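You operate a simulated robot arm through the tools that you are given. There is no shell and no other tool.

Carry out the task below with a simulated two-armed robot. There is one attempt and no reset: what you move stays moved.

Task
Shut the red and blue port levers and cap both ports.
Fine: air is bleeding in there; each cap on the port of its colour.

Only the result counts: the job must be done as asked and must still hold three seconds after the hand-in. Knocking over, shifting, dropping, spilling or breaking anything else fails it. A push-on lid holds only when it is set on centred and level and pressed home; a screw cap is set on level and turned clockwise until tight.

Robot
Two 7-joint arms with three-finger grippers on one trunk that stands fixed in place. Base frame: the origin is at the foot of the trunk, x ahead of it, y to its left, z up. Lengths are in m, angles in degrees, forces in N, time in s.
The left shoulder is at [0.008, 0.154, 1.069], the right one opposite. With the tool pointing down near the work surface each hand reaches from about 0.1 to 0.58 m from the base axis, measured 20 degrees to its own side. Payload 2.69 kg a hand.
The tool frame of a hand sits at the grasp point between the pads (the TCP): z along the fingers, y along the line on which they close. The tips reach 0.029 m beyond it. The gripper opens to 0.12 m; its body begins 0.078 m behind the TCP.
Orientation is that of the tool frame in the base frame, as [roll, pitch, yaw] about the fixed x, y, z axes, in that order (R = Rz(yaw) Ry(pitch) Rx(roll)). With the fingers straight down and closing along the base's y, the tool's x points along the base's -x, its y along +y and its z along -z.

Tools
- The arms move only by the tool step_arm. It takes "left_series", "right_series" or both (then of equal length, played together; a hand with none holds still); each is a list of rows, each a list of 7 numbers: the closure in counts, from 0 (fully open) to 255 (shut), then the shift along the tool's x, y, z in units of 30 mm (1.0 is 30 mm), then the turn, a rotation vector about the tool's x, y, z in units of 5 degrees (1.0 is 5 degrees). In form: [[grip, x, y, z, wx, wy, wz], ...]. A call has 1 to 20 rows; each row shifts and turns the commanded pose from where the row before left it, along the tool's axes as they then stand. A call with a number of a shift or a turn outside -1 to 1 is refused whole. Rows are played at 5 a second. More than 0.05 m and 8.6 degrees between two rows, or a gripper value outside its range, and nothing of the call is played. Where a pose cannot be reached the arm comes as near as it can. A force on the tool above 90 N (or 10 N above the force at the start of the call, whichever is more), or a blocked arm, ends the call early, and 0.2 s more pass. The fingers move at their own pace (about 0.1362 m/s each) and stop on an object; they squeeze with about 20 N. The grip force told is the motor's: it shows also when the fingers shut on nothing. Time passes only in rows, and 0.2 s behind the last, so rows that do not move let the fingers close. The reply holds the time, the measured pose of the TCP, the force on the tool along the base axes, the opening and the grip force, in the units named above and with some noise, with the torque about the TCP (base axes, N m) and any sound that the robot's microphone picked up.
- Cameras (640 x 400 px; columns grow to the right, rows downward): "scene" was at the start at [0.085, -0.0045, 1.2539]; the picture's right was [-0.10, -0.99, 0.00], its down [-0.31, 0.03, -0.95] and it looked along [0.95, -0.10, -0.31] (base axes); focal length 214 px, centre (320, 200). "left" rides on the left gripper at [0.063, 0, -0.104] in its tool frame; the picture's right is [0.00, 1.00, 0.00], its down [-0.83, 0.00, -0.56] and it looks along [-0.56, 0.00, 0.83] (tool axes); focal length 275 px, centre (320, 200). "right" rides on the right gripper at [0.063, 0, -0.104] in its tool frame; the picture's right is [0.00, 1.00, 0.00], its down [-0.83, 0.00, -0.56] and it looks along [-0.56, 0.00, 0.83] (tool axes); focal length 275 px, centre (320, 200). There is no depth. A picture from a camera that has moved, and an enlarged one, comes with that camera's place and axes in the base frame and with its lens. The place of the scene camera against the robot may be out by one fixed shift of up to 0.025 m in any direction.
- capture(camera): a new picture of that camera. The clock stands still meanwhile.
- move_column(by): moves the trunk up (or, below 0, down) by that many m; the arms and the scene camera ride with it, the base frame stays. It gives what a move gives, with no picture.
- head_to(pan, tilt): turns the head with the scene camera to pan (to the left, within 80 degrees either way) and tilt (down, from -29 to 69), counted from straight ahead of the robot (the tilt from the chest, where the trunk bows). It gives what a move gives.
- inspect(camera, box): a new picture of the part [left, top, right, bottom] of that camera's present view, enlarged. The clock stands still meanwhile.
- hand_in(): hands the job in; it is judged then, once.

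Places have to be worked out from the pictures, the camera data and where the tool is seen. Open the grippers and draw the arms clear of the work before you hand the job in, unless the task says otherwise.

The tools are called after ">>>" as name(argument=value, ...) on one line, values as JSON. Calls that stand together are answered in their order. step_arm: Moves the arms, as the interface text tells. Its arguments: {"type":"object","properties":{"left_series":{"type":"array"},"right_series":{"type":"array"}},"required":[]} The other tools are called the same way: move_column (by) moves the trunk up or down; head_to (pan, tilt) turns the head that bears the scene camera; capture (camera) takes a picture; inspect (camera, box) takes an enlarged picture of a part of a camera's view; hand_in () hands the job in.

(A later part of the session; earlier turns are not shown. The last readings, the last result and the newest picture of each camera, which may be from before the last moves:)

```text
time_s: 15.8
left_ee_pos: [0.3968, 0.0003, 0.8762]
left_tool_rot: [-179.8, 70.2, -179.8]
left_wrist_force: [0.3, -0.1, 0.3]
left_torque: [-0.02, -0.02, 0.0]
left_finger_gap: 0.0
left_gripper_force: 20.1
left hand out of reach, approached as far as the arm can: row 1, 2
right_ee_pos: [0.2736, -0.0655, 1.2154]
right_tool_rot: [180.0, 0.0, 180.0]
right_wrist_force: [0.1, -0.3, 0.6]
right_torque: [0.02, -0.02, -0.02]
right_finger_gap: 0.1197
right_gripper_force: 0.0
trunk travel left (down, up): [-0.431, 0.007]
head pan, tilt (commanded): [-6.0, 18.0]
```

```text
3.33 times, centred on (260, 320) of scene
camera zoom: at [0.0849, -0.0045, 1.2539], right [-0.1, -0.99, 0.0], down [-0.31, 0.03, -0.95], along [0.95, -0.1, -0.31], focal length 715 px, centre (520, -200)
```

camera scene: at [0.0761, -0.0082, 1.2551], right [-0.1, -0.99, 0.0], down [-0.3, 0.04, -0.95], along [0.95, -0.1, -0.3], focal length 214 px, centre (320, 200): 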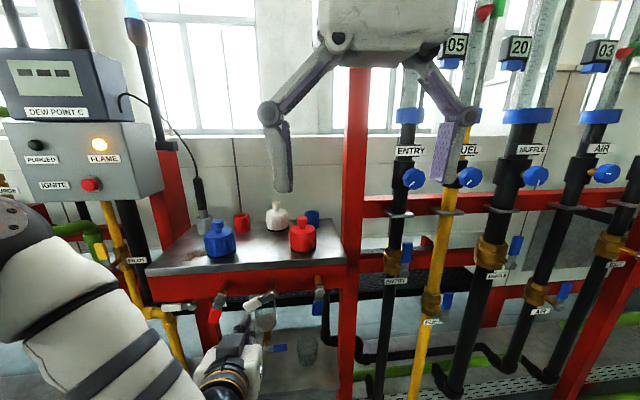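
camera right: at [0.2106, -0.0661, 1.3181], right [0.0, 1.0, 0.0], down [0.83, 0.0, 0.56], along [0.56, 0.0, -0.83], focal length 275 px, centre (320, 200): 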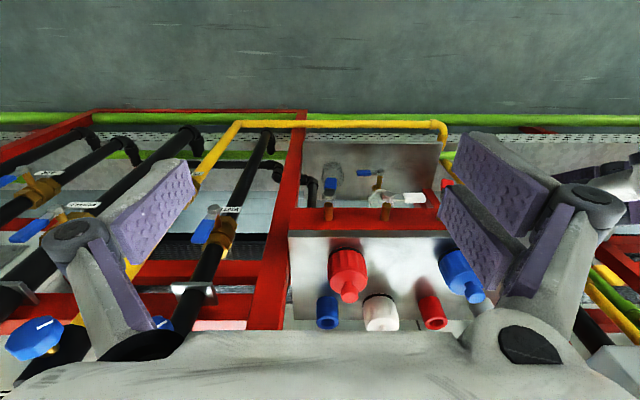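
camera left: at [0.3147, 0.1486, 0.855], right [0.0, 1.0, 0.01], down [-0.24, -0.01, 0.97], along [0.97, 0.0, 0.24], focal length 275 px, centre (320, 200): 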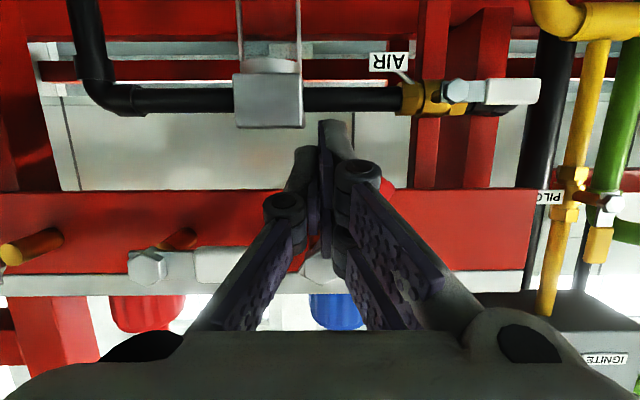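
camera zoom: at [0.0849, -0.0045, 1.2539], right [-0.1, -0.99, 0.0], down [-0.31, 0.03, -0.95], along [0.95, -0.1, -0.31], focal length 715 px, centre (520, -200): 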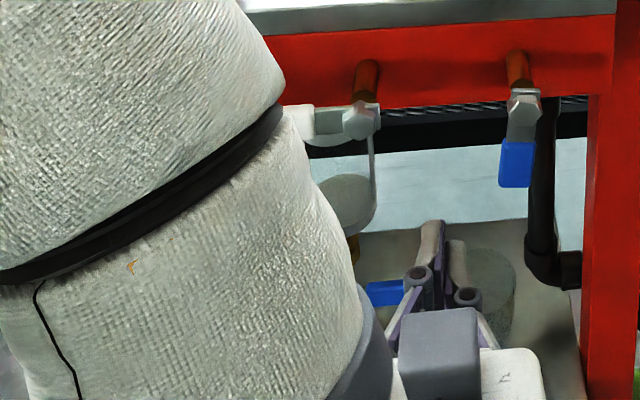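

Back to straight ahead at (0.397, 0.000, 0.876). Now I yaw the other way (fingers pointing slightly left, +20°) here in the free space, and check reachability.

>>> step_arm(left_series=[[255, 0, 0, 0, -0.94, 0, -0.342], [255, 0, 0, 0, -0.94, 0, -0.342], [255, 0, 0, 0, -0.94, 0, -0.342], [255, 0, 0, 0, -0.94, 0, -0.342], [255, -0.078, 0.627, 0.214, 0, 0, 0], [255, -0.078, 0.627, 0.214, 0, 0, 0], [255, 0, 0, 0, 0, 0, 0]])

>>> capture(camera="left")

>>> capture(camera="scene")

```text
time_s: 17.4
left_ee_pos: [0.3957, 0.0428, 0.8746]
left_tool_rot: [-179.3, 70.0, -159.0]
left_wrist_force: [-0.7, -0.1, 0.4]
left_torque: [0.04, 0.01, -0.03]
left_finger_gap: 0.0003
left_gripper_force: 20.0
right_ee_pos: [0.273, -0.0653, 1.2146]
right_tool_rot: [-180.0, 0.0, 180.0]
right_wrist_force: [0.3, 0.5, 0.2]
right_torque: [0.01, 0.0, 0.02]
right_finger_gap: 0.1203
right_gripper_force: 0.0
trunk travel left (down, up): [-0.431, 0.007]
head pan, tilt (commanded): [-6.0, 18.0]
```

```text
taken
camera left: at [0.2837, 0.0002, 0.8511], right [-0.35, 0.94, 0.0], down [-0.22, -0.08, 0.97], along [0.91, 0.34, 0.24], focal length 275 px, centre (320, 200)
```

left: 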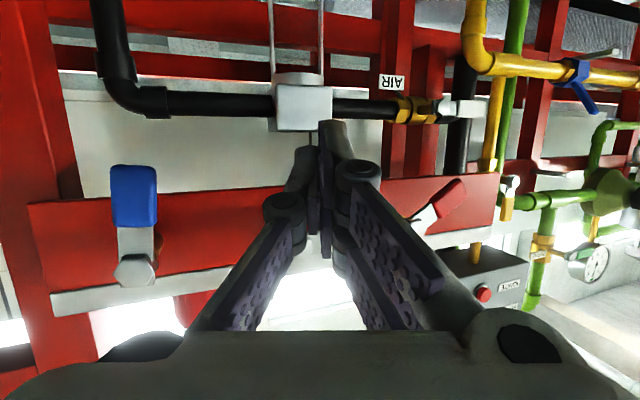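

```text
taken
camera scene: at [0.085, -0.0045, 1.2539], right [-0.1, -0.99, 0.0], down [-0.31, 0.03, -0.95], along [0.95, -0.1, -0.31], focal length 214 px, centre (320, 200)
```

scene: 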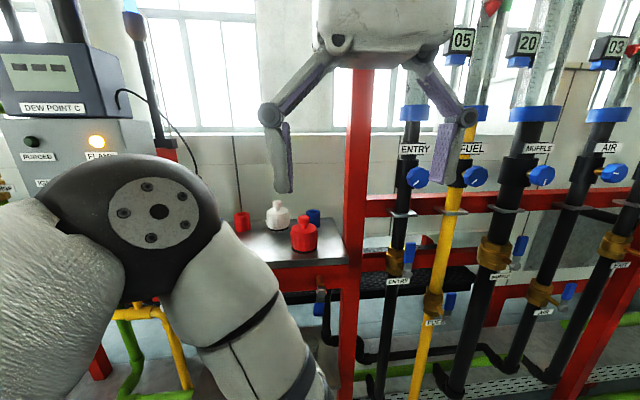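

With yaw +20° the pose is reachable. I travel +y in small steps at z≈0.867, staying below and behind the white handle, towards the red lever.

>>> step_arm(left_series=[[255, 0.047, 0.627, 0.26, 0, 0, 0], [255, 0.047, 0.627, 0.26, 0, 0, 0], [255, -0.078, 0.627, 0.214, 0, 0, 0], [255, 0, 0, 0, 0, 0, 0]])

```text
time_s: 18.4
left_ee_pos: [0.395, 0.101, 0.8664]
left_tool_rot: [179.9, 70.0, -160.1]
left_wrist_force: [0.2, -0.1, -0.1]
left_torque: [0.01, 0.0, 0.01]
left_finger_gap: 0.0
left_gripper_force: 20.0
right_ee_pos: [0.2736, -0.0661, 1.2147]
right_tool_rot: [-179.9, 0.0, -179.9]
right_wrist_force: [-0.1, 0.0, 0.5]
right_torque: [0.01, 0.0, 0.0]
right_finger_gap: 0.1199
right_gripper_force: 0.1
trunk travel left (down, up): [-0.431, 0.007]
head pan, tilt (commanded): [-6.0, 18.0]
```

Fine so far. Now forward and further left, to sit underneath the red handle.

>>> step_arm(left_series=[[255, -0.169, 0.387, 0.466, 0, 0, 0], [255, -0.169, 0.387, 0.466, 0, 0, 0], [255, -0.169, 0.387, 0.466, 0, 0, 0], [255, -0.169, 0.387, 0.466, 0, 0, 0], [255, 0, 0, 0, 0, 0, 0]])

>>> capture(camera="left")

>>> inspect(camera="scene", box=[180, 260, 290, 350])

```text
time_s: 19.6
left_ee_pos: [0.4351, 0.1665, 0.8677]
left_tool_rot: [-179.8, 70.0, -159.8]
left_wrist_force: [0.4, 0.5, -0.1]
left_torque: [0.0, 0.02, 0.03]
left_finger_gap: 0.0
left_gripper_force: 19.8
right_ee_pos: [0.2733, -0.0659, 1.2147]
right_tool_rot: [-180.0, 0.1, 179.9]
right_wrist_force: [0.4, 0.7, -0.2]
right_torque: [0.01, 0.0, 0.0]
right_finger_gap: 0.1201
right_gripper_force: 0.1
trunk travel left (down, up): [-0.431, 0.007]
head pan, tilt (commanded): [-6.0, 18.0]
```

```text
taken
camera left: at [0.3226, 0.1243, 0.8441], right [-0.34, 0.94, 0.0], down [-0.22, -0.08, 0.97], along [0.91, 0.33, 0.24], focal length 275 px, centre (320, 200)
```

left: 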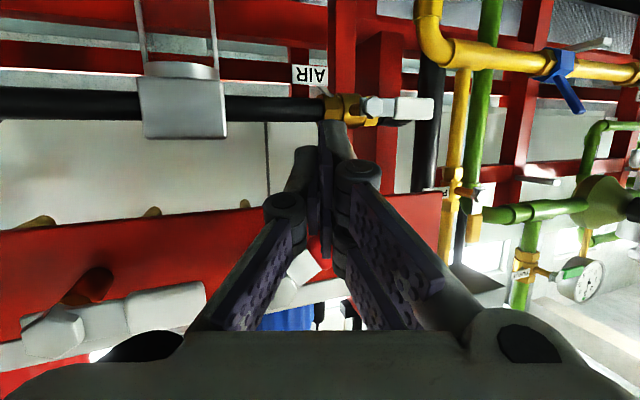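

```text
4.44 times, centred on (235, 305) of scene
camera zoom: at [0.0849, -0.0046, 1.2539], right [-0.1, -0.99, 0.0], down [-0.31, 0.03, -0.95], along [0.95, -0.1, -0.31], focal length 953 px, centre (698, -267)
```

zoom: 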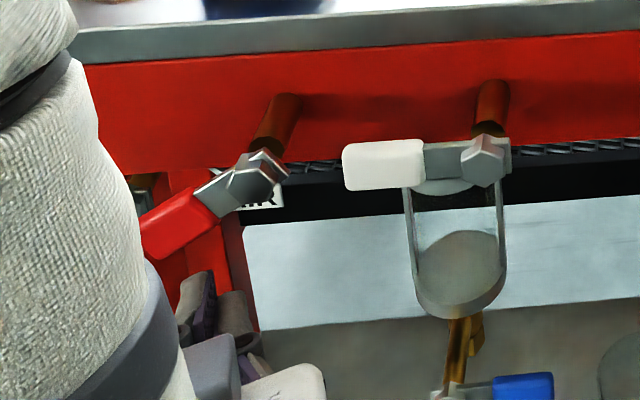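

The fist is at (0.435, 0.167, 0.868) beneath the red handle, white lever undisturbed. Now I raise it to lift the red handle towards horizontal.

>>> step_arm(left_series=[[255, -0.188, 0, -0.068, 0, 0, 0], [255, -0.188, 0, -0.068, 0, 0, 0], [255, -0.188, 0, -0.068, 0, 0, 0], [255, -0.125, 0, -0.046, 0, 0, 0], [255, 0, 0, 0, 0, 0, 0]])

>>> inspect(camera="scene", box=[180, 260, 290, 350])

```text
time_s: 20.8
left_ee_pos: [0.4356, 0.1657, 0.8874]
left_tool_rot: [-180.0, 69.9, -159.9]
left_wrist_force: [-2.2, 0.6, -5.3]
left_torque: [-0.08, 0.1, 0.08]
left_finger_gap: 0.0
left_gripper_force: 19.9
right_ee_pos: [0.2737, -0.066, 1.2153]
right_tool_rot: [-179.9, 0.0, 180.0]
right_wrist_force: [0.5, -0.6, -0.2]
right_torque: [-0.02, -0.01, 0.02]
right_finger_gap: 0.1201
right_gripper_force: 0.1
trunk travel left (down, up): [-0.431, 0.007]
head pan, tilt (commanded): [-6.0, 18.0]
```

```text
4.44 times, centred on (235, 305) of scene
camera zoom: at [0.085, -0.0043, 1.2539], right [-0.1, -0.99, 0.0], down [-0.31, 0.03, -0.95], along [0.95, -0.1, -0.31], focal length 953 px, centre (698, -267)
```

zoom: 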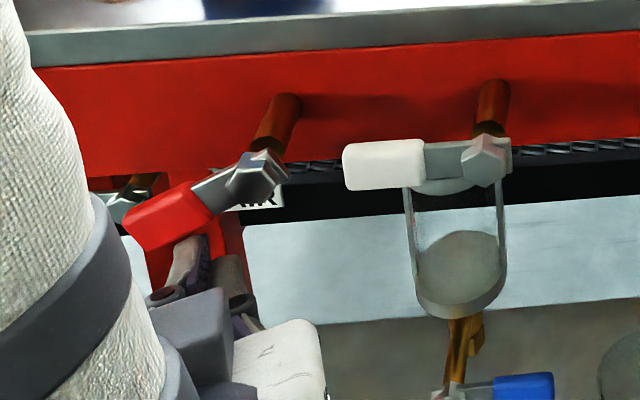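

The fist is lifting the red handle (≈5 N). I continue upward in small steps.

>>> step_arm(left_series=[[255, -0.125, 0, -0.046, 0, 0, 0], [255, -0.125, 0, -0.046, 0, 0, 0], [255, -0.094, 0, -0.034, 0, 0, 0], [255, 0, 0, 0, 0, 0, 0]])

>>> inspect(camera="scene", box=[180, 260, 290, 350])

```text
time_s: 21.8
left_ee_pos: [0.4355, 0.1647, 0.8996]
left_tool_rot: [-179.8, 70.1, -159.7]
left_wrist_force: [-1.3, 1.2, -3.8]
left_torque: [-0.08, 0.11, 0.02]
left_finger_gap: 0.0
left_gripper_force: 19.9
right_ee_pos: [0.2743, -0.0647, 1.2141]
right_tool_rot: [-180.0, 0.0, 180.0]
right_wrist_force: [0.1, -0.3, 0.2]
right_torque: [0.0, 0.03, 0.02]
right_finger_gap: 0.12
right_gripper_force: 0.1
trunk travel left (down, up): [-0.431, 0.007]
head pan, tilt (commanded): [-6.0, 18.0]
```

```text
4.44 times, centred on (235, 305) of scene
camera zoom: at [0.0851, -0.0042, 1.2539], right [-0.1, -0.99, 0.0], down [-0.31, 0.03, -0.95], along [0.95, -0.1, -0.31], focal length 953 px, centre (698, -267)
```

zoom: 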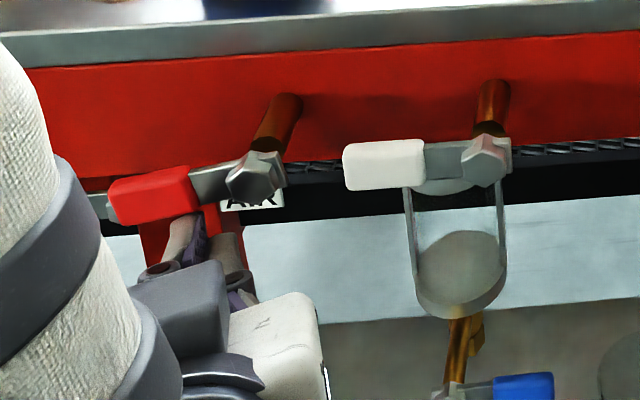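

Almost horizontal. A few more millimetres until the stop shows in the force.

>>> step_arm(left_series=[[255, -0.094, 0, -0.034, 0, 0, 0], [255, -0.094, 0, -0.034, 0, 0, 0], [255, 0, 0, 0, 0, 0, 0]])

>>> inspect(camera="scene", box=[180, 260, 290, 350])

```text
time_s: 22.6
left_ee_pos: [0.4358, 0.1658, 0.9045]
left_tool_rot: [-179.9, 70.0, -159.9]
left_wrist_force: [-1.9, 0.0, -10.3]
left_torque: [-0.1, 0.23, 0.0]
left_finger_gap: 0.0
left_gripper_force: 19.7
right_ee_pos: [0.2742, -0.0652, 1.2143]
right_tool_rot: [-179.9, -0.2, 180.0]
right_wrist_force: [-0.2, 0.1, -0.1]
right_torque: [-0.01, 0.01, -0.04]
right_finger_gap: 0.1198
right_gripper_force: 0.0
trunk travel left (down, up): [-0.431, 0.007]
head pan, tilt (commanded): [-6.0, 18.0]
```

```text
4.44 times, centred on (235, 305) of scene
camera zoom: at [0.0855, -0.0043, 1.2538], right [-0.1, -0.99, 0.0], down [-0.31, 0.03, -0.95], along [0.95, -0.1, -0.31], focal length 953 px, centre (698, -267)
```

zoom: 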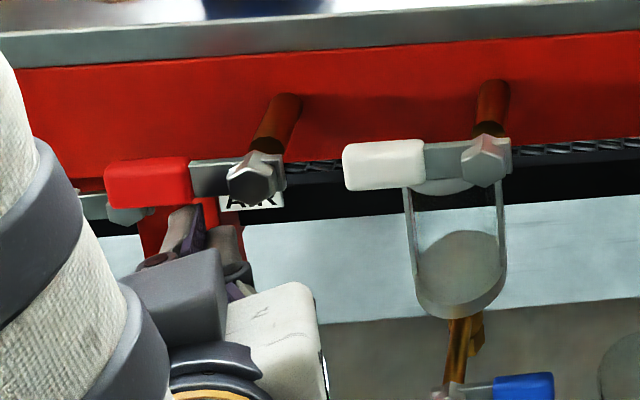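

The red lever is level and the force jumped to 10 N: the stop. One last 1 mm press, then I lower the fist away and withdraw.

>>> step_arm(left_series=[[255, -0.04, 0, -0.015, 0, 0, 0], [255, 0, 0, 0, 0, 0, 0], [255, 0.4, 0, 0.146, 0, 0, 0], [255, 0.4, 0, 0.146, 0, 0, 0], [255, 0.4, 0, 0.146, 0, 0, 0], [255, 0, 0, 0, 0, 0, 0]])

>>> inspect(camera="scene", box=[180, 260, 290, 350])

```text
time_s: 24.0
left_ee_pos: [0.4372, 0.1652, 0.8685]
left_tool_rot: [-179.8, 70.1, -159.8]
left_wrist_force: [-0.2, -0.2, 0.4]
left_torque: [-0.01, 0.01, -0.01]
left_finger_gap: 0.0
left_gripper_force: 20.2
right_ee_pos: [0.2734, -0.0658, 1.2148]
right_tool_rot: [-180.0, 0.0, 180.0]
right_wrist_force: [-0.3, 0.9, -0.4]
right_torque: [-0.01, -0.02, -0.01]
right_finger_gap: 0.12
right_gripper_force: 0.0
trunk travel left (down, up): [-0.431, 0.007]
head pan, tilt (commanded): [-6.0, 18.0]
```

```text
4.44 times, centred on (235, 305) of scene
camera zoom: at [0.0848, -0.0045, 1.254], right [-0.1, -0.99, 0.0], down [-0.31, 0.03, -0.95], along [0.95, -0.1, -0.31], focal length 953 px, centre (698, -267)
```

zoom: 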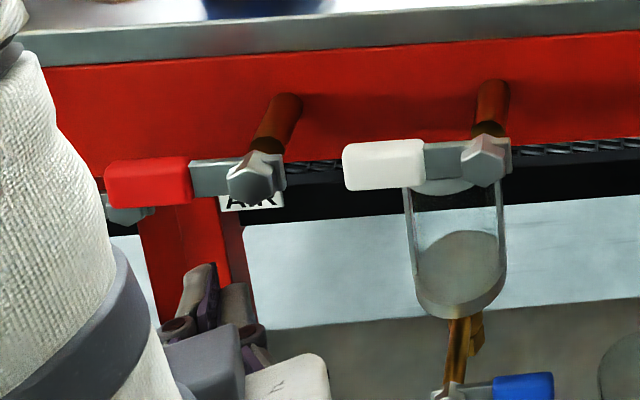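

The red lever is shut and stays level. The left hand is already low, so I use it for the blue lever too: retreat to x≈0.40 and travel towards −y below the handles.

>>> step_arm(left_series=[[255, 0.245, -0.165, -0.673, 0, 0, 0], [255, 0.245, -0.165, -0.673, 0, 0, 0], [255, 0.078, -0.627, -0.214, 0, 0, 0], [255, 0.078, -0.627, -0.214, 0, 0, 0], [255, 0.078, -0.627, -0.214, 0, 0, 0], [255, 0.078, -0.627, -0.214, 0, 0, 0], [255, 0.078, -0.627, -0.214, 0, 0, 0], [255, 0.078, -0.627, -0.214, 0, 0, 0], [255, 0, 0, 0, 0, 0, 0]])

```text
time_s: 26.0
left_ee_pos: [0.4021, 0.0207, 0.869]
left_tool_rot: [-179.5, 70.0, -159.4]
left_wrist_force: [0.3, -0.3, 0.0]
left_torque: [-0.01, -0.03, -0.02]
left_finger_gap: 0.0
left_gripper_force: 19.7
right_ee_pos: [0.272, -0.0647, 1.215]
right_tool_rot: [-180.0, 0.0, 180.0]
right_wrist_force: [0.3, 0.5, 0.0]
right_torque: [-0.02, 0.0, -0.03]
right_finger_gap: 0.1199
right_gripper_force: 0.0
trunk travel left (down, up): [-0.431, 0.007]
head pan, tilt (commanded): [-6.0, 18.0]
```

All reachable. I yaw the left hand back to straight ahead and meanwhile shift the right hand 0.10 m to its own side so the arms keep clear.

>>> step_arm(left_series=[[255, 0, 0, 0, 0.94, 0, 0.342], [255, 0, 0, 0, 0.94, 0, 0.342], [255, 0, 0, 0, 0.94, 0, 0.342], [255, 0, 0, 0, 0.94, 0, 0.342], [255, 0, 0, 0, 0, 0, 0]], right_series=[[0, 0, -0.8, -0.2, 0, 0, 0], [0, 0, -0.8, -0.2, 0, 0, 0], [0, 0, -0.8, -0.2, 0, 0, 0], [0, 0, -0.8, -0.2, 0, 0, 0], [0, 0, 0, 0, 0, 0, 0]])

>>> capture(camera="left")

>>> capture(camera="scene")

```text
time_s: 27.2
left_ee_pos: [0.4002, 0.0194, 0.869]
left_tool_rot: [-179.9, 70.2, 179.9]
left_wrist_force: [0.0, 0.2, 1.3]
left_torque: [0.01, -0.03, -0.04]
left_finger_gap: 0.0
left_gripper_force: 20.3
right_ee_pos: [0.2759, -0.1605, 1.2344]
right_tool_rot: [-180.0, 0.1, -180.0]
right_wrist_force: [0.4, -0.3, 0.2]
right_torque: [0.0, 0.02, -0.02]
right_finger_gap: 0.12
right_gripper_force: 0.0
right hand out of reach, approached as far as the arm can: row 4
trunk travel left (down, up): [-0.431, 0.007]
head pan, tilt (commanded): [-6.0, 18.0]
```

```text
taken
camera left: at [0.2794, 0.0193, 0.8458], right [0.0, 1.0, 0.0], down [-0.24, 0.0, 0.97], along [0.97, -0.01, 0.24], focal length 275 px, centre (320, 200)
```

left: 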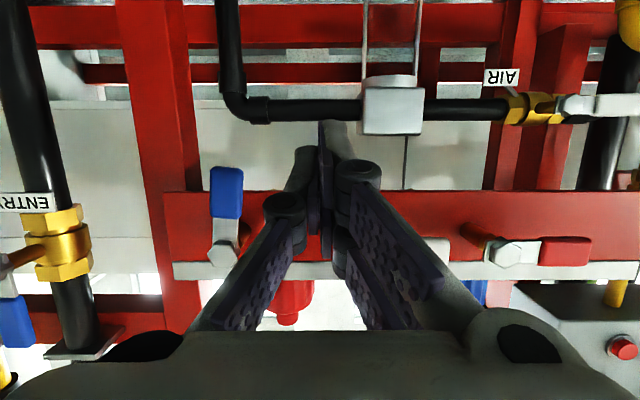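

```text
taken
camera scene: at [0.0849, -0.0043, 1.2539], right [-0.1, -0.99, 0.0], down [-0.31, 0.03, -0.95], along [0.95, -0.1, -0.31], focal length 214 px, centre (320, 200)
```

scene: 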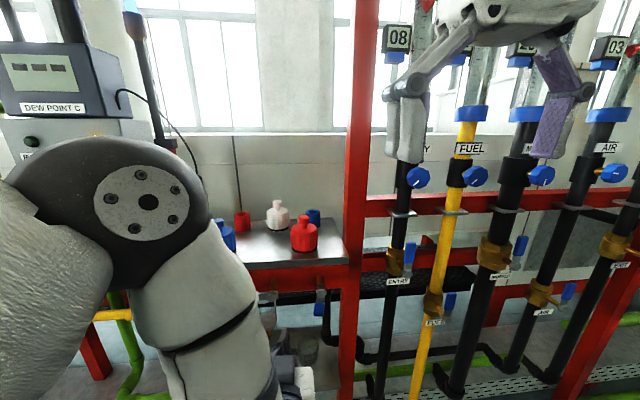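

The blue lever pivot is at ≈(−0.050, 0.926), handle centre ≈(−0.046, 0.884). I pass in front of it (tips at x≈0.435) to y≈−0.10, in steps.

>>> step_arm(left_series=[[255, 0, -0.667, 0, 0, 0, 0], [255, 0, -0.667, 0, 0, 0, 0], [255, 0, -0.667, 0, 0, 0, 0], [255, 0, -0.667, 0, 0, 0, 0], [255, 0, 0, 0, 0, 0, 0]])

```text
time_s: 28.4
left_ee_pos: [0.3982, -0.0609, 0.8698]
left_tool_rot: [179.9, 70.0, 179.9]
left_wrist_force: [-0.6, 0.0, 0.4]
left_torque: [-0.03, 0.0, -0.04]
left_finger_gap: 0.0002
left_gripper_force: 19.9
right_ee_pos: [0.2756, -0.1619, 1.2334]
right_tool_rot: [-180.0, 0.1, 180.0]
right_wrist_force: [-0.8, -0.2, -0.1]
right_torque: [-0.03, -0.02, 0.0]
right_finger_gap: 0.1202
right_gripper_force: 0.1
trunk travel left (down, up): [-0.431, 0.007]
head pan, tilt (commanded): [-6.0, 18.0]
```

Still reachable and no contact. Two more steps to y≈−0.10, then forward to x≈0.436.

>>> step_arm(left_series=[[255, 0, -0.667, 0, 0, 0, 0], [255, 0, -0.667, 0, 0, 0, 0], [255, -0.205, 0, 0.564, 0, 0, 0], [255, -0.205, 0, 0.564, 0, 0, 0], [255, 0, 0, 0, 0, 0, 0]])

>>> capture(camera="left")

>>> inspect(camera="scene", box=[250, 260, 380, 350])

```text
time_s: 29.6
left_ee_pos: [0.4356, -0.1, 0.87]
left_tool_rot: [-179.9, 70.0, -179.9]
left_wrist_force: [0.3, 0.5, 0.5]
left_torque: [0.01, 0.0, 0.01]
left_finger_gap: 0.0
left_gripper_force: 19.8
right_ee_pos: [0.2754, -0.1614, 1.2338]
right_tool_rot: [-180.0, 0.0, -180.0]
right_wrist_force: [0.2, 0.4, -0.3]
right_torque: [0.04, 0.01, -0.01]
right_finger_gap: 0.12
right_gripper_force: 0.0
trunk travel left (down, up): [-0.431, 0.007]
head pan, tilt (commanded): [-6.0, 18.0]
```

```text
taken
camera left: at [0.3162, -0.1008, 0.8464], right [0.0, 1.0, 0.0], down [-0.24, 0.0, 0.97], along [0.97, 0.0, 0.24], focal length 275 px, centre (320, 200)
```

left: 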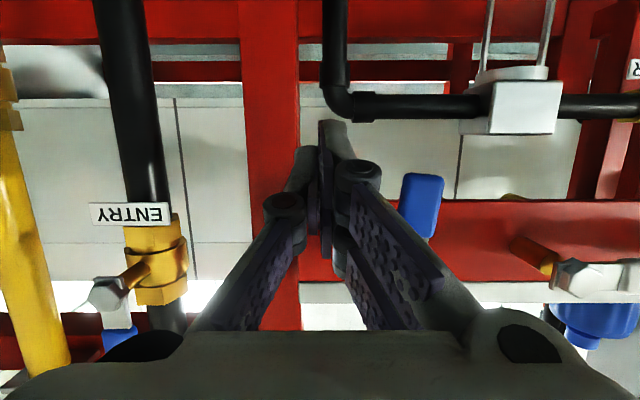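

```text
4.44 times, centred on (315, 305) of scene
camera zoom: at [0.0849, -0.0045, 1.2539], right [-0.1, -0.99, 0.0], down [-0.31, 0.03, -0.95], along [0.95, -0.1, -0.31], focal length 953 px, centre (342, -267)
```

zoom: 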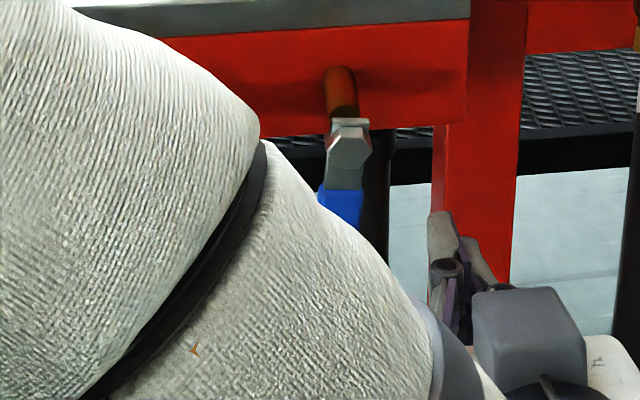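

The fist is free on the −y side of the blue handle. Now the same push along the arc (towards +y, then up).

>>> step_arm(left_series=[[255, 0.094, 0.5, 0.034, 0, 0, 0], [255, 0, 0.5, 0, 0, 0, 0], [255, 0, 0.333, 0, 0, 0, 0], [255, 0, 0.333, 0, 0, 0, 0], [255, -0.125, 0.233, -0.046, 0, 0, 0], [255, -0.125, 0.233, -0.046, 0, 0, 0], [255, 0, 0, 0, 0, 0, 0]])

>>> inspect(camera="scene", box=[250, 260, 380, 350])

>>> capture(camera="left")

```text
time_s: 31.2
left_ee_pos: [0.4338, -0.0352, 0.8735]
left_tool_rot: [-179.9, 69.9, -179.9]
left_wrist_force: [-1.9, -0.7, -4.7]
left_torque: [-0.01, 0.07, 0.01]
left_finger_gap: 0.0
left_gripper_force: 19.9
right_ee_pos: [0.2763, -0.1619, 1.2328]
right_tool_rot: [179.9, 0.0, -180.0]
right_wrist_force: [-0.2, -0.5, -0.2]
right_torque: [-0.03, -0.01, 0.04]
right_finger_gap: 0.12
right_gripper_force: 0.0
trunk travel left (down, up): [-0.431, 0.007]
head pan, tilt (commanded): [-6.0, 18.0]
```

```text
4.44 times, centred on (315, 305) of scene
camera zoom: at [0.0851, -0.0046, 1.2539], right [-0.1, -0.99, 0.0], down [-0.31, 0.03, -0.95], along [0.95, -0.1, -0.31], focal length 953 px, centre (342, -267)
```

zoom: 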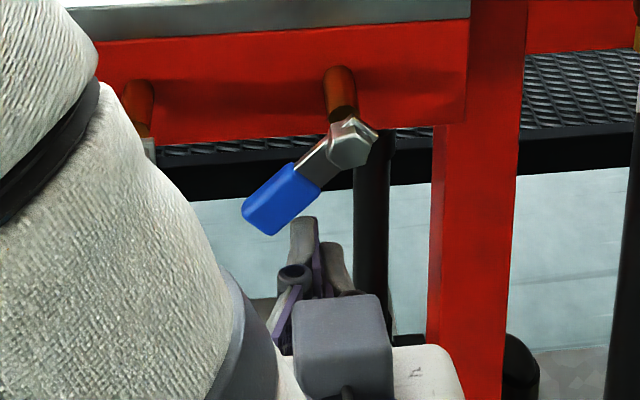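

```text
taken
camera left: at [0.3156, -0.0352, 0.851], right [0.0, 1.0, 0.0], down [-0.24, 0.0, 0.97], along [0.97, 0.0, 0.24], focal length 275 px, centre (320, 200)
```

left: 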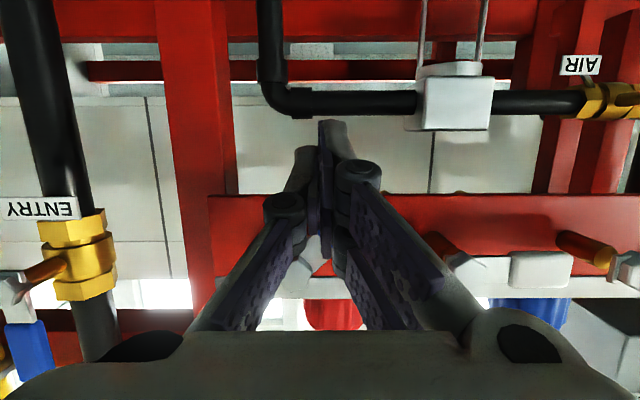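

The blue lever is at ≈55–60°. I continue the arc.

>>> step_arm(left_series=[[255, -0.157, 0.233, -0.057, 0, 0, 0], [255, -0.157, 0.2, -0.057, 0, 0, 0], [255, -0.157, 0.133, -0.057, 0, 0, 0], [255, -0.157, 0, -0.057, 0, 0, 0], [255, 0, 0, 0, 0, 0, 0]])

>>> inspect(camera="scene", box=[250, 260, 380, 350])

```text
time_s: 32.4
left_ee_pos: [0.4359, -0.0173, 0.8949]
left_tool_rot: [-179.9, 69.9, -179.9]
left_wrist_force: [-1.0, 1.7, -5.0]
left_torque: [-0.08, 0.1, 0.01]
left_finger_gap: 0.0
left_gripper_force: 19.7
right_ee_pos: [0.2759, -0.161, 1.233]
right_tool_rot: [-180.0, 0.0, -179.9]
right_wrist_force: [-1.0, 0.9, 0.2]
right_torque: [0.03, -0.01, 0.01]
right_finger_gap: 0.12
right_gripper_force: 0.0
trunk travel left (down, up): [-0.431, 0.007]
head pan, tilt (commanded): [-6.0, 18.0]
```

```text
4.44 times, centred on (315, 305) of scene
camera zoom: at [0.0851, -0.0044, 1.2539], right [-0.1, -0.99, 0.0], down [-0.31, 0.03, -0.95], along [0.95, -0.1, -0.31], focal length 953 px, centre (342, -267)
```

zoom: 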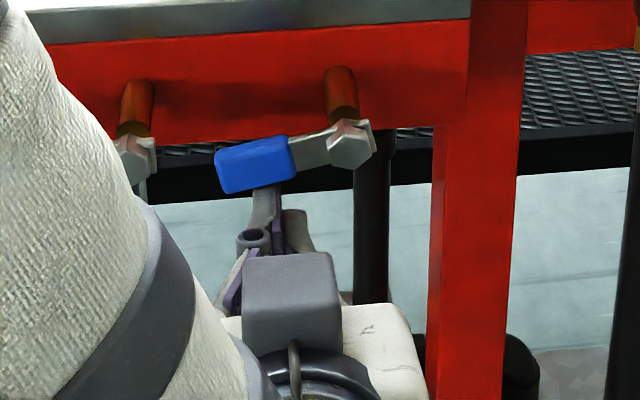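

Nearly level (≈10° short). I raise further until the stop force shows.

>>> step_arm(left_series=[[255, -0.125, 0, -0.046, 0, 0, 0], [255, -0.094, 0, -0.034, 0, 0, 0], [255, -0.063, 0, -0.023, 0, 0, 0], [255, 0, 0, 0, 0, 0, 0]])

>>> inspect(camera="scene", box=[250, 260, 380, 350])

```text
time_s: 33.4
left_ee_pos: [0.4355, -0.0174, 0.9033]
left_tool_rot: [-179.8, 70.1, -179.9]
left_wrist_force: [-1.7, 0.2, -1.2]
left_torque: [-0.01, 0.03, -0.01]
left_finger_gap: 0.0001
left_gripper_force: 20.0
right_ee_pos: [0.2757, -0.1623, 1.2329]
right_tool_rot: [180.0, 0.0, 180.0]
right_wrist_force: [0.1, -0.3, 0.1]
right_torque: [0.01, 0.01, -0.04]
right_finger_gap: 0.12
right_gripper_force: 0.0
trunk travel left (down, up): [-0.431, 0.007]
head pan, tilt (commanded): [-6.0, 18.0]
```

```text
4.44 times, centred on (315, 305) of scene
camera zoom: at [0.0848, -0.0045, 1.254], right [-0.1, -0.99, 0.0], down [-0.31, 0.03, -0.95], along [0.95, -0.1, -0.31], focal length 953 px, centre (342, -267)
```

zoom: 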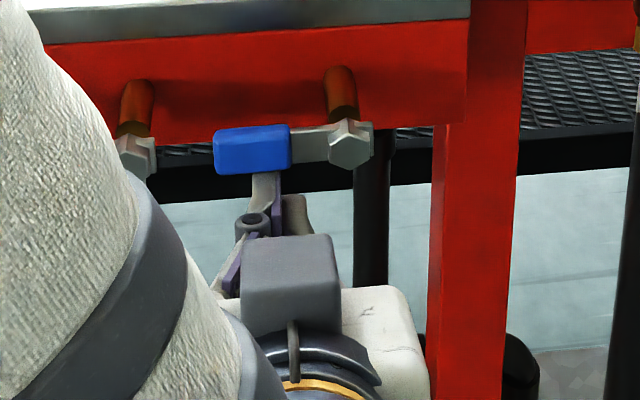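

It looks level; force is small, so I press 3 mm more to be sure it is on the stop, then lower the fist away.

>>> step_arm(left_series=[[255, -0.063, 0, -0.023, 0, 0, 0], [255, -0.047, 0, -0.017, 0, 0, 0], [255, 0, 0, 0, 0, 0, 0]])

>>> inspect(camera="scene", box=[250, 260, 380, 350])

```text
time_s: 34.2
left_ee_pos: [0.4343, -0.0179, 0.905]
left_tool_rot: [179.9, 69.6, -179.9]
left_wrist_force: [-2.0, 1.5, -17.3]
left_torque: [0.01, 0.33, 0.08]
left_finger_gap: 0.0001
left_gripper_force: 19.8
right_ee_pos: [0.2778, -0.161, 1.2337]
right_tool_rot: [-180.0, -0.1, -180.0]
right_wrist_force: [0.6, -0.2, -0.5]
right_torque: [-0.01, -0.02, -0.02]
right_finger_gap: 0.1199
right_gripper_force: 0.1
trunk travel left (down, up): [-0.431, 0.007]
head pan, tilt (commanded): [-6.0, 18.0]
```

```text
4.44 times, centred on (315, 305) of scene
camera zoom: at [0.086, -0.0044, 1.2536], right [-0.1, -0.99, 0.0], down [-0.31, 0.03, -0.95], along [0.95, -0.1, -0.31], focal length 953 px, centre (342, -267)
```

zoom: 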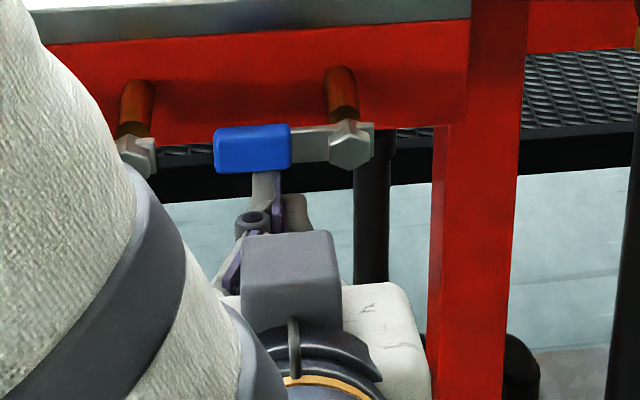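

17 N without motion: the blue lever is on its stop, level. I lower the fist, retreat, and slide to y≈−0.10 (no levers there) to climb safely.

>>> step_arm(left_series=[[255, 0.4, 0, 0.146, 0, 0, 0], [255, 0.4, 0, 0.146, 0, 0, 0], [255, 0.4, 0, 0.146, 0, 0, 0], [255, 0.205, 0, -0.564, 0, 0, 0], [255, 0.205, 0, -0.564, 0, 0, 0], [255, 0, -0.667, 0, 0, 0, 0], [255, 0, -0.667, 0, 0, 0, 0], [255, 0, -0.667, 0, 0, 0, 0], [255, 0, -0.667, 0, 0, 0, 0], [255, 0, 0, 0, 0, 0, 0]])

>>> inspect(camera="scene", box=[180, 240, 380, 370])

```text
time_s: 36.4
left_ee_pos: [0.3977, -0.0992, 0.8693]
left_tool_rot: [-179.8, 70.0, -179.9]
left_wrist_force: [0.3, 0.8, 0.3]
left_torque: [-0.02, -0.02, 0.0]
left_finger_gap: 0.0002
left_gripper_force: 20.1
right_ee_pos: [0.2763, -0.1613, 1.2343]
right_tool_rot: [179.9, 0.0, 180.0]
right_wrist_force: [-0.3, -0.5, 0.0]
right_torque: [0.0, -0.03, -0.01]
right_finger_gap: 0.1204
right_gripper_force: 0.0
trunk travel left (down, up): [-0.431, 0.007]
head pan, tilt (commanded): [-6.0, 18.0]
```

```text
3.08 times, centred on (280, 305) of scene
camera zoom: at [0.0849, -0.0045, 1.254], right [-0.1, -0.99, 0.0], down [-0.31, 0.03, -0.95], along [0.95, -0.1, -0.31], focal length 660 px, centre (443, -123)
```

zoom: 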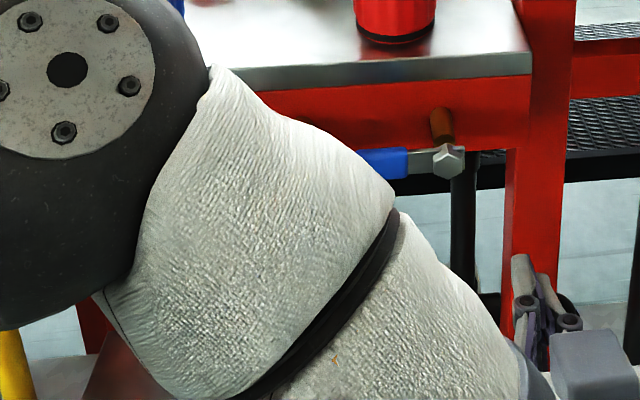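

The blue lever stays level. Now I raise the left hand straight up in front of the shelf (x≈0.40), checking reach as I go.

>>> step_arm(left_series=[[255, -0.783, 0, -0.285, 0, 0, 0], [255, -0.783, 0, -0.285, 0, 0, 0], [255, -0.783, 0, -0.285, 0, 0, 0], [255, 0, 0, 0, 0, 0, 0]])

>>> capture(camera="left")

```text
time_s: 37.4
left_ee_pos: [0.3997, -0.0992, 0.944]
left_tool_rot: [-179.9, 70.0, -180.0]
left_wrist_force: [0.1, -0.2, 0.2]
left_torque: [-0.03, 0.01, 0.02]
left_finger_gap: 0.0002
left_gripper_force: 20.0
right_ee_pos: [0.2755, -0.1616, 1.2334]
right_tool_rot: [179.9, 0.1, -179.9]
right_wrist_force: [0.6, -0.4, 0.6]
right_torque: [0.0, 0.02, 0.0]
right_finger_gap: 0.12
right_gripper_force: 0.0
trunk travel left (down, up): [-0.431, 0.007]
head pan, tilt (commanded): [-6.0, 18.0]
```

```text
taken
camera left: at [0.28, -0.0986, 0.9205], right [0.0, 1.0, 0.0], down [-0.24, 0.0, 0.97], along [0.97, 0.0, 0.24], focal length 275 px, centre (320, 200)
```

left: 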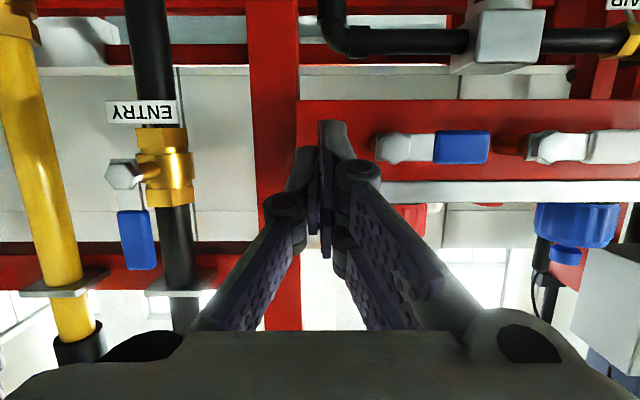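

Clear and reachable. I continue upward, reduce the tilt to 60°, and drift back towards +y to stay away from the right hand.

>>> step_arm(left_series=[[255, -0.783, 0, -0.285, 0, 1, 0], [255, -0.755, 0, -0.352, 0, 1, 0], [255, -0.577, 0.833, -0.333, 0, 0, 0], [255, -0.577, 0.833, -0.333, 0, 0, 0], [255, -0.577, 0.833, -0.333, 0, 0, 0], [255, -0.577, 0.833, -0.333, 0, 0, 0], [255, -0.577, 0.833, -0.333, 0, 0, 0], [255, 0, 0, 0, 0, 0, 0]])

>>> capture(camera="left")

>>> capture(camera="scene")

```text
time_s: 39.2
left_ee_pos: [0.3996, 0.0273, 1.0914]
left_tool_rot: [-179.9, 60.0, -179.8]
left_wrist_force: [-0.8, -0.9, -0.5]
left_torque: [0.02, -0.04, 0.01]
left_finger_gap: 0.0
left_gripper_force: 20.1
right_ee_pos: [0.2757, -0.1616, 1.2336]
right_tool_rot: [-180.0, 0.0, 180.0]
right_wrist_force: [0.2, -0.4, -1.0]
right_torque: [0.04, -0.02, -0.03]
right_finger_gap: 0.1199
right_gripper_force: 0.1
trunk travel left (down, up): [-0.431, 0.007]
head pan, tilt (commanded): [-6.0, 18.0]
```

```text
taken
camera left: at [0.2778, 0.0269, 1.0897], right [0.0, 1.0, 0.0], down [-0.07, 0.0, 1.0], along [1.0, 0.0, 0.07], focal length 275 px, centre (320, 200)
```

left: 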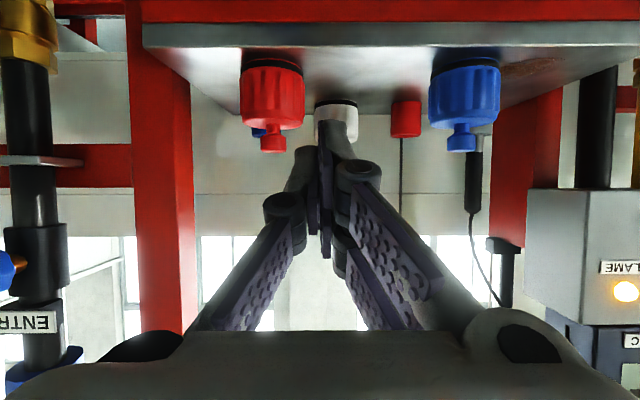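

```text
taken
camera scene: at [0.085, -0.0049, 1.2539], right [-0.1, -0.99, 0.0], down [-0.31, 0.03, -0.95], along [0.95, -0.1, -0.31], focal length 214 px, centre (320, 200)
```

scene: 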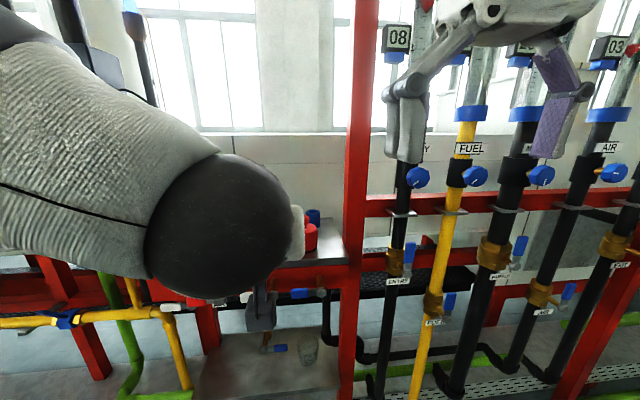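

From here the left camera looks level at caps and ports, and the climb was clean. I zoom in for precise measurement.

>>> inspect(camera="left", box=[230, 45, 390, 165])

>>> inspect(camera="left", box=[370, 45, 530, 165])

```text
3.33 times, centred on (310, 105) of left
camera zoom: at [0.2778, 0.0269, 1.0897], right [0.0, 1.0, 0.0], down [-0.07, 0.0, 1.0], along [1.0, 0.0, 0.07], focal length 918 px, centre (353, 517)
```

zoom: 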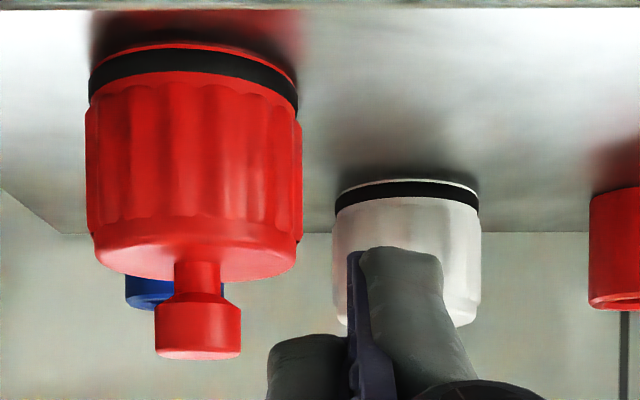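

```text
3.33 times, centred on (450, 105) of left
camera zoom: at [0.2778, 0.0269, 1.0897], right [0.0, 1.0, 0.0], down [-0.07, 0.0, 1.0], along [1.0, 0.0, 0.07], focal length 918 px, centre (-113, 517)
```

zoom: 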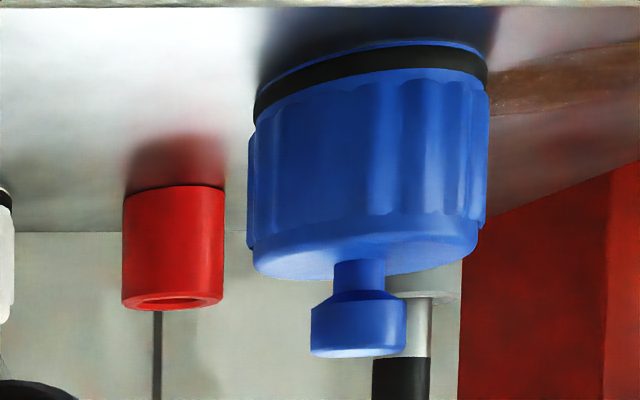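

Cap and port shapes are clear now: cap body ≈66 mm wide and ≈56 mm tall, port ≈43 mm wide. Plan: the left hand takes the red cap aside, the right hand puts the blue cap on the blue port, then the left puts red on the red port. I open the left hand to 0.09 m and go to the pre-grasp point.

>>> step_arm(left_series=[[64, -0.124, -0.4, 0.698, 0, 0, 0], [64, -0.124, -0.4, 0.698, 0, 0, 0], [64, -0.124, -0.4, 0.698, 0, 0, 0], [64, -0.124, -0.4, 0.698, 0, 0, 0], [64, 0, 0, 0, 0, 0, 0]])

>>> capture(camera="left")

>>> capture(camera="scene")

>>> capture(camera="right")

```text
time_s: 40.4
left_ee_pos: [0.4793, -0.0213, 1.0642]
left_tool_rot: [-179.9, 60.1, -180.0]
left_wrist_force: [-0.7, 0.6, 0.5]
left_torque: [-0.01, 0.04, -0.04]
left_finger_gap: 0.0898
left_gripper_force: 0.0
right_ee_pos: [0.2758, -0.1602, 1.2343]
right_tool_rot: [-179.9, 0.0, -179.9]
right_wrist_force: [0.2, 0.5, -0.5]
right_torque: [0.01, -0.01, 0.03]
right_finger_gap: 0.1201
right_gripper_force: 0.1
trunk travel left (down, up): [-0.431, 0.007]
head pan, tilt (commanded): [-6.0, 18.0]
```

```text
taken
camera left: at [0.3565, -0.0216, 1.0613], right [0.0, 1.0, 0.0], down [-0.07, 0.0, 1.0], along [1.0, 0.0, 0.07], focal length 275 px, centre (320, 200)
```

left: 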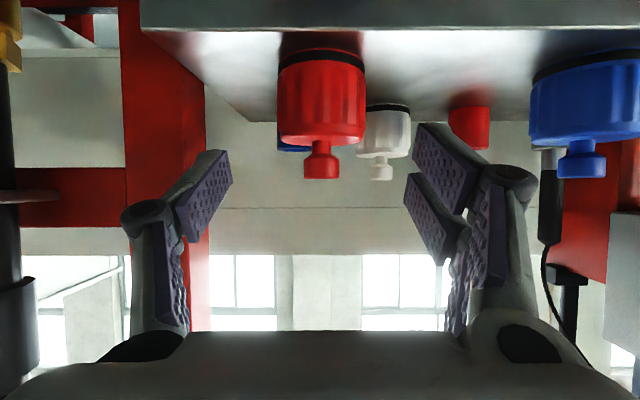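

```text
taken
camera scene: at [0.0847, -0.0044, 1.254], right [-0.1, -0.99, 0.0], down [-0.31, 0.03, -0.95], along [0.95, -0.1, -0.31], focal length 214 px, centre (320, 200)
```

scene: 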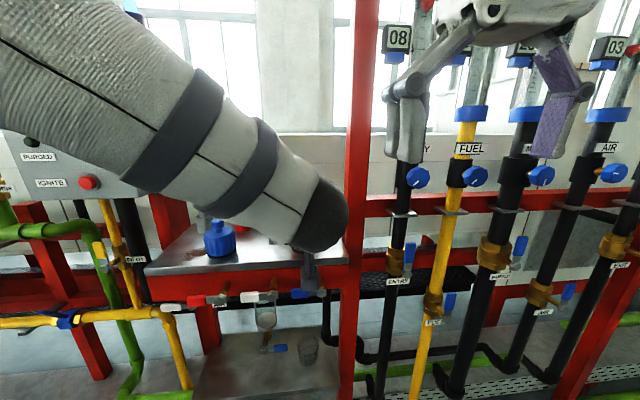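

```text
taken
camera right: at [0.2124, -0.1618, 1.3377], right [0.0, 1.0, 0.0], down [0.83, 0.0, 0.56], along [0.56, 0.0, -0.83], focal length 275 px, centre (320, 200)
```

right: 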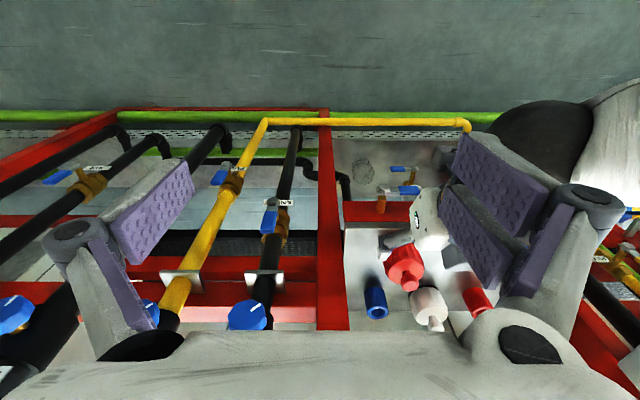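

The red cap is centred between the open fingers in the left view (u≈322). I advance along the tool axis 80 mm and check before closing.

>>> step_arm(left_series=[[64, 0, 0, 0.667, 0, 0, 0], [64, 0, 0, 0.667, 0, 0, 0], [64, 0, 0, 0.667, 0, 0, 0], [64, 0, 0, 0.667, 0, 0, 0], [64, 0, 0, 0, 0, 0, 0]])

>>> capture(camera="left")

>>> inspect(camera="right", box=[340, 180, 500, 340])

```text
time_s: 41.6
left_ee_pos: [0.5489, -0.0207, 1.0237]
left_tool_rot: [-179.9, 60.1, -179.9]
left_wrist_force: [0.2, 1.2, -0.8]
left_torque: [0.0, 0.05, 0.01]
left_finger_gap: 0.09
left_gripper_force: 0.1
right_ee_pos: [0.2753, -0.1624, 1.2341]
right_tool_rot: [180.0, 0.0, 179.9]
right_wrist_force: [0.1, -1.0, 0.5]
right_torque: [0.04, 0.01, -0.02]
right_finger_gap: 0.1198
right_gripper_force: 0.1
trunk travel left (down, up): [-0.431, 0.007]
head pan, tilt (commanded): [-6.0, 18.0]
```

```text
taken
camera left: at [0.4267, -0.021, 1.0217], right [0.0, 1.0, 0.0], down [-0.07, 0.0, 1.0], along [1.0, 0.0, 0.07], focal length 275 px, centre (320, 200)
```

left: 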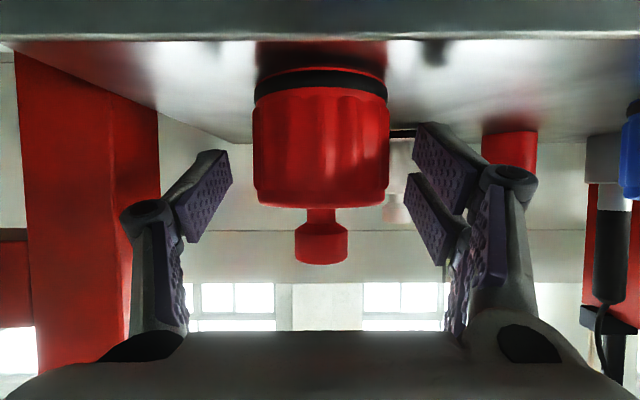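

```text
2.50 times, centred on (420, 260) of right
camera zoom: at [0.2124, -0.1619, 1.3377], right [0.0, 1.0, 0.0], down [0.83, 0.0, 0.56], along [0.56, 0.0, -0.83], focal length 688 px, centre (70, 50)
```

zoom: 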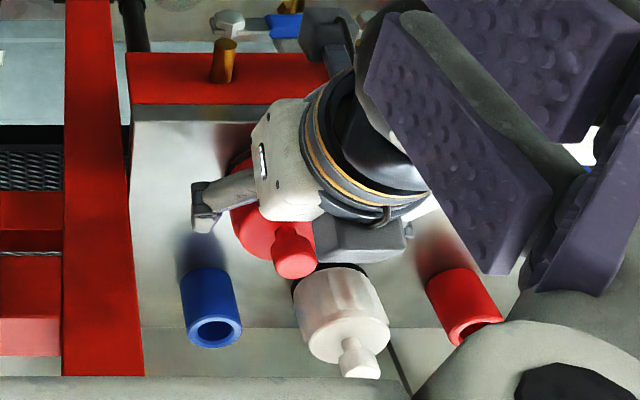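

The near view refines things: shelf top ≈0.979, cap axis ≈(0.564, −0.020), knob top ≈1.06. I move the last 15 mm forward (TCP z≈1.021, fingertips just above the shelf) and look again.

>>> step_arm(left_series=[[64, -0.096, 0.02, 0.233, 0, 0, 0], [64, -0.096, 0, 0.233, 0, 0, 0], [64, 0, 0, 0, 0, 0, 0]])

>>> capture(camera="left")

>>> inspect(camera="right", box=[370, 210, 450, 290])

```text
time_s: 42.4
left_ee_pos: [0.5641, -0.0207, 1.0225]
left_tool_rot: [-179.9, 60.0, -180.0]
left_wrist_force: [-0.1, -0.8, -0.1]
left_torque: [-0.01, -0.01, 0.0]
left_finger_gap: 0.0898
left_gripper_force: 0.0
right_ee_pos: [0.2755, -0.1622, 1.2346]
right_tool_rot: [-179.9, 0.1, 179.9]
right_wrist_force: [0.2, 0.6, 0.0]
right_torque: [-0.03, 0.03, -0.03]
right_finger_gap: 0.12
right_gripper_force: 0.1
trunk travel left (down, up): [-0.431, 0.007]
head pan, tilt (commanded): [-6.0, 18.0]
```

```text
taken
camera left: at [0.442, -0.0209, 1.0203], right [0.0, 1.0, 0.0], down [-0.07, 0.0, 1.0], along [1.0, 0.0, 0.07], focal length 275 px, centre (320, 200)
```

left: 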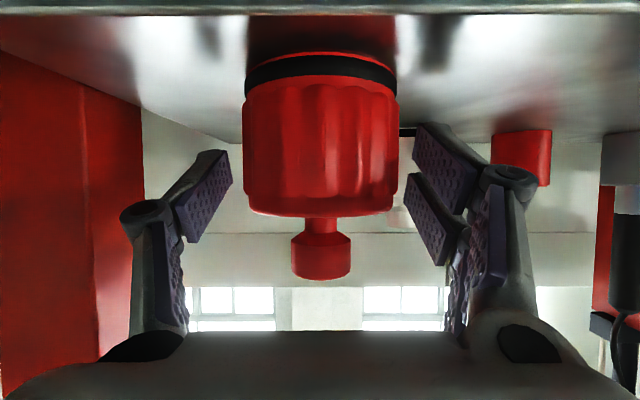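

```text
5.00 times, centred on (410, 250) of right
camera zoom: at [0.2126, -0.1619, 1.3375], right [0.0, 1.0, 0.0], down [0.83, 0.0, 0.56], along [0.56, 0.0, -0.83], focal length 1376 px, centre (-130, -50)
```

zoom: 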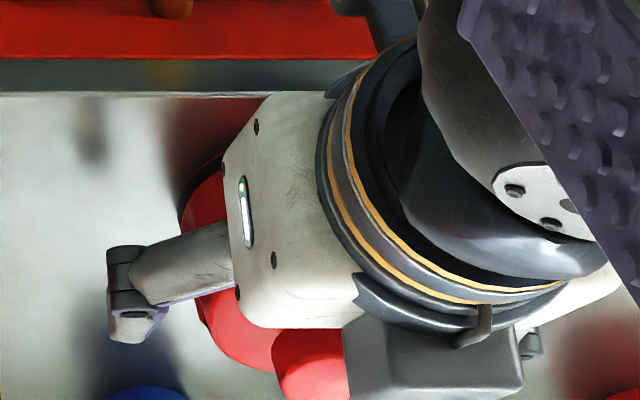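

Cap axis coincides with the TCP within 1–2 mm. I lower 4 mm for a lower grip on the body, then close on the cap.

>>> step_arm(left_series=[[64, 0.115, 0, 0.067, 0, 0, 0], [64, 0, 0, 0, 0, 0, 0], [255, 0, 0, 0, 0, 0, 0], [255, 0, 0, 0, 0, 0, 0], [255, 0, 0, 0, 0, 0, 0]])

>>> capture(camera="left")

```text
time_s: 43.6
left_ee_pos: [0.5639, -0.0212, 1.0172]
left_tool_rot: [-179.9, 60.1, -179.9]
left_wrist_force: [0.3, 0.0, 1.8]
left_torque: [0.11, 0.02, 0.01]
left_finger_gap: 0.0582
left_gripper_force: 20.2
right_ee_pos: [0.2748, -0.1618, 1.234]
right_tool_rot: [-180.0, -0.1, -180.0]
right_wrist_force: [-0.2, 0.0, 0.3]
right_torque: [0.0, -0.04, 0.01]
right_finger_gap: 0.1199
right_gripper_force: 0.0
trunk travel left (down, up): [-0.431, 0.007]
head pan, tilt (commanded): [-6.0, 18.0]
```

```text
taken
camera left: at [0.4417, -0.0208, 1.0163], right [0.0, 1.0, 0.0], down [-0.07, 0.0, 1.0], along [1.0, 0.0, 0.07], focal length 275 px, centre (320, 200)
```

left: 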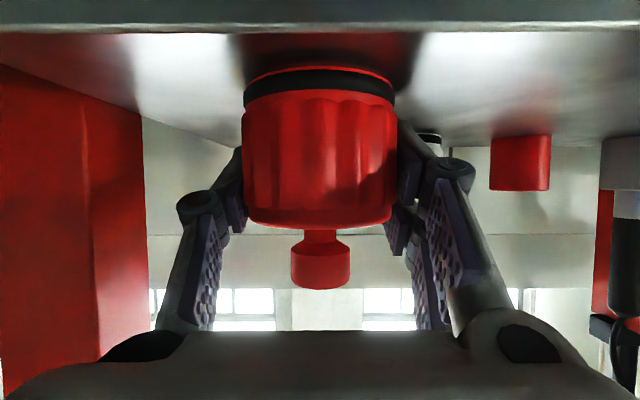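

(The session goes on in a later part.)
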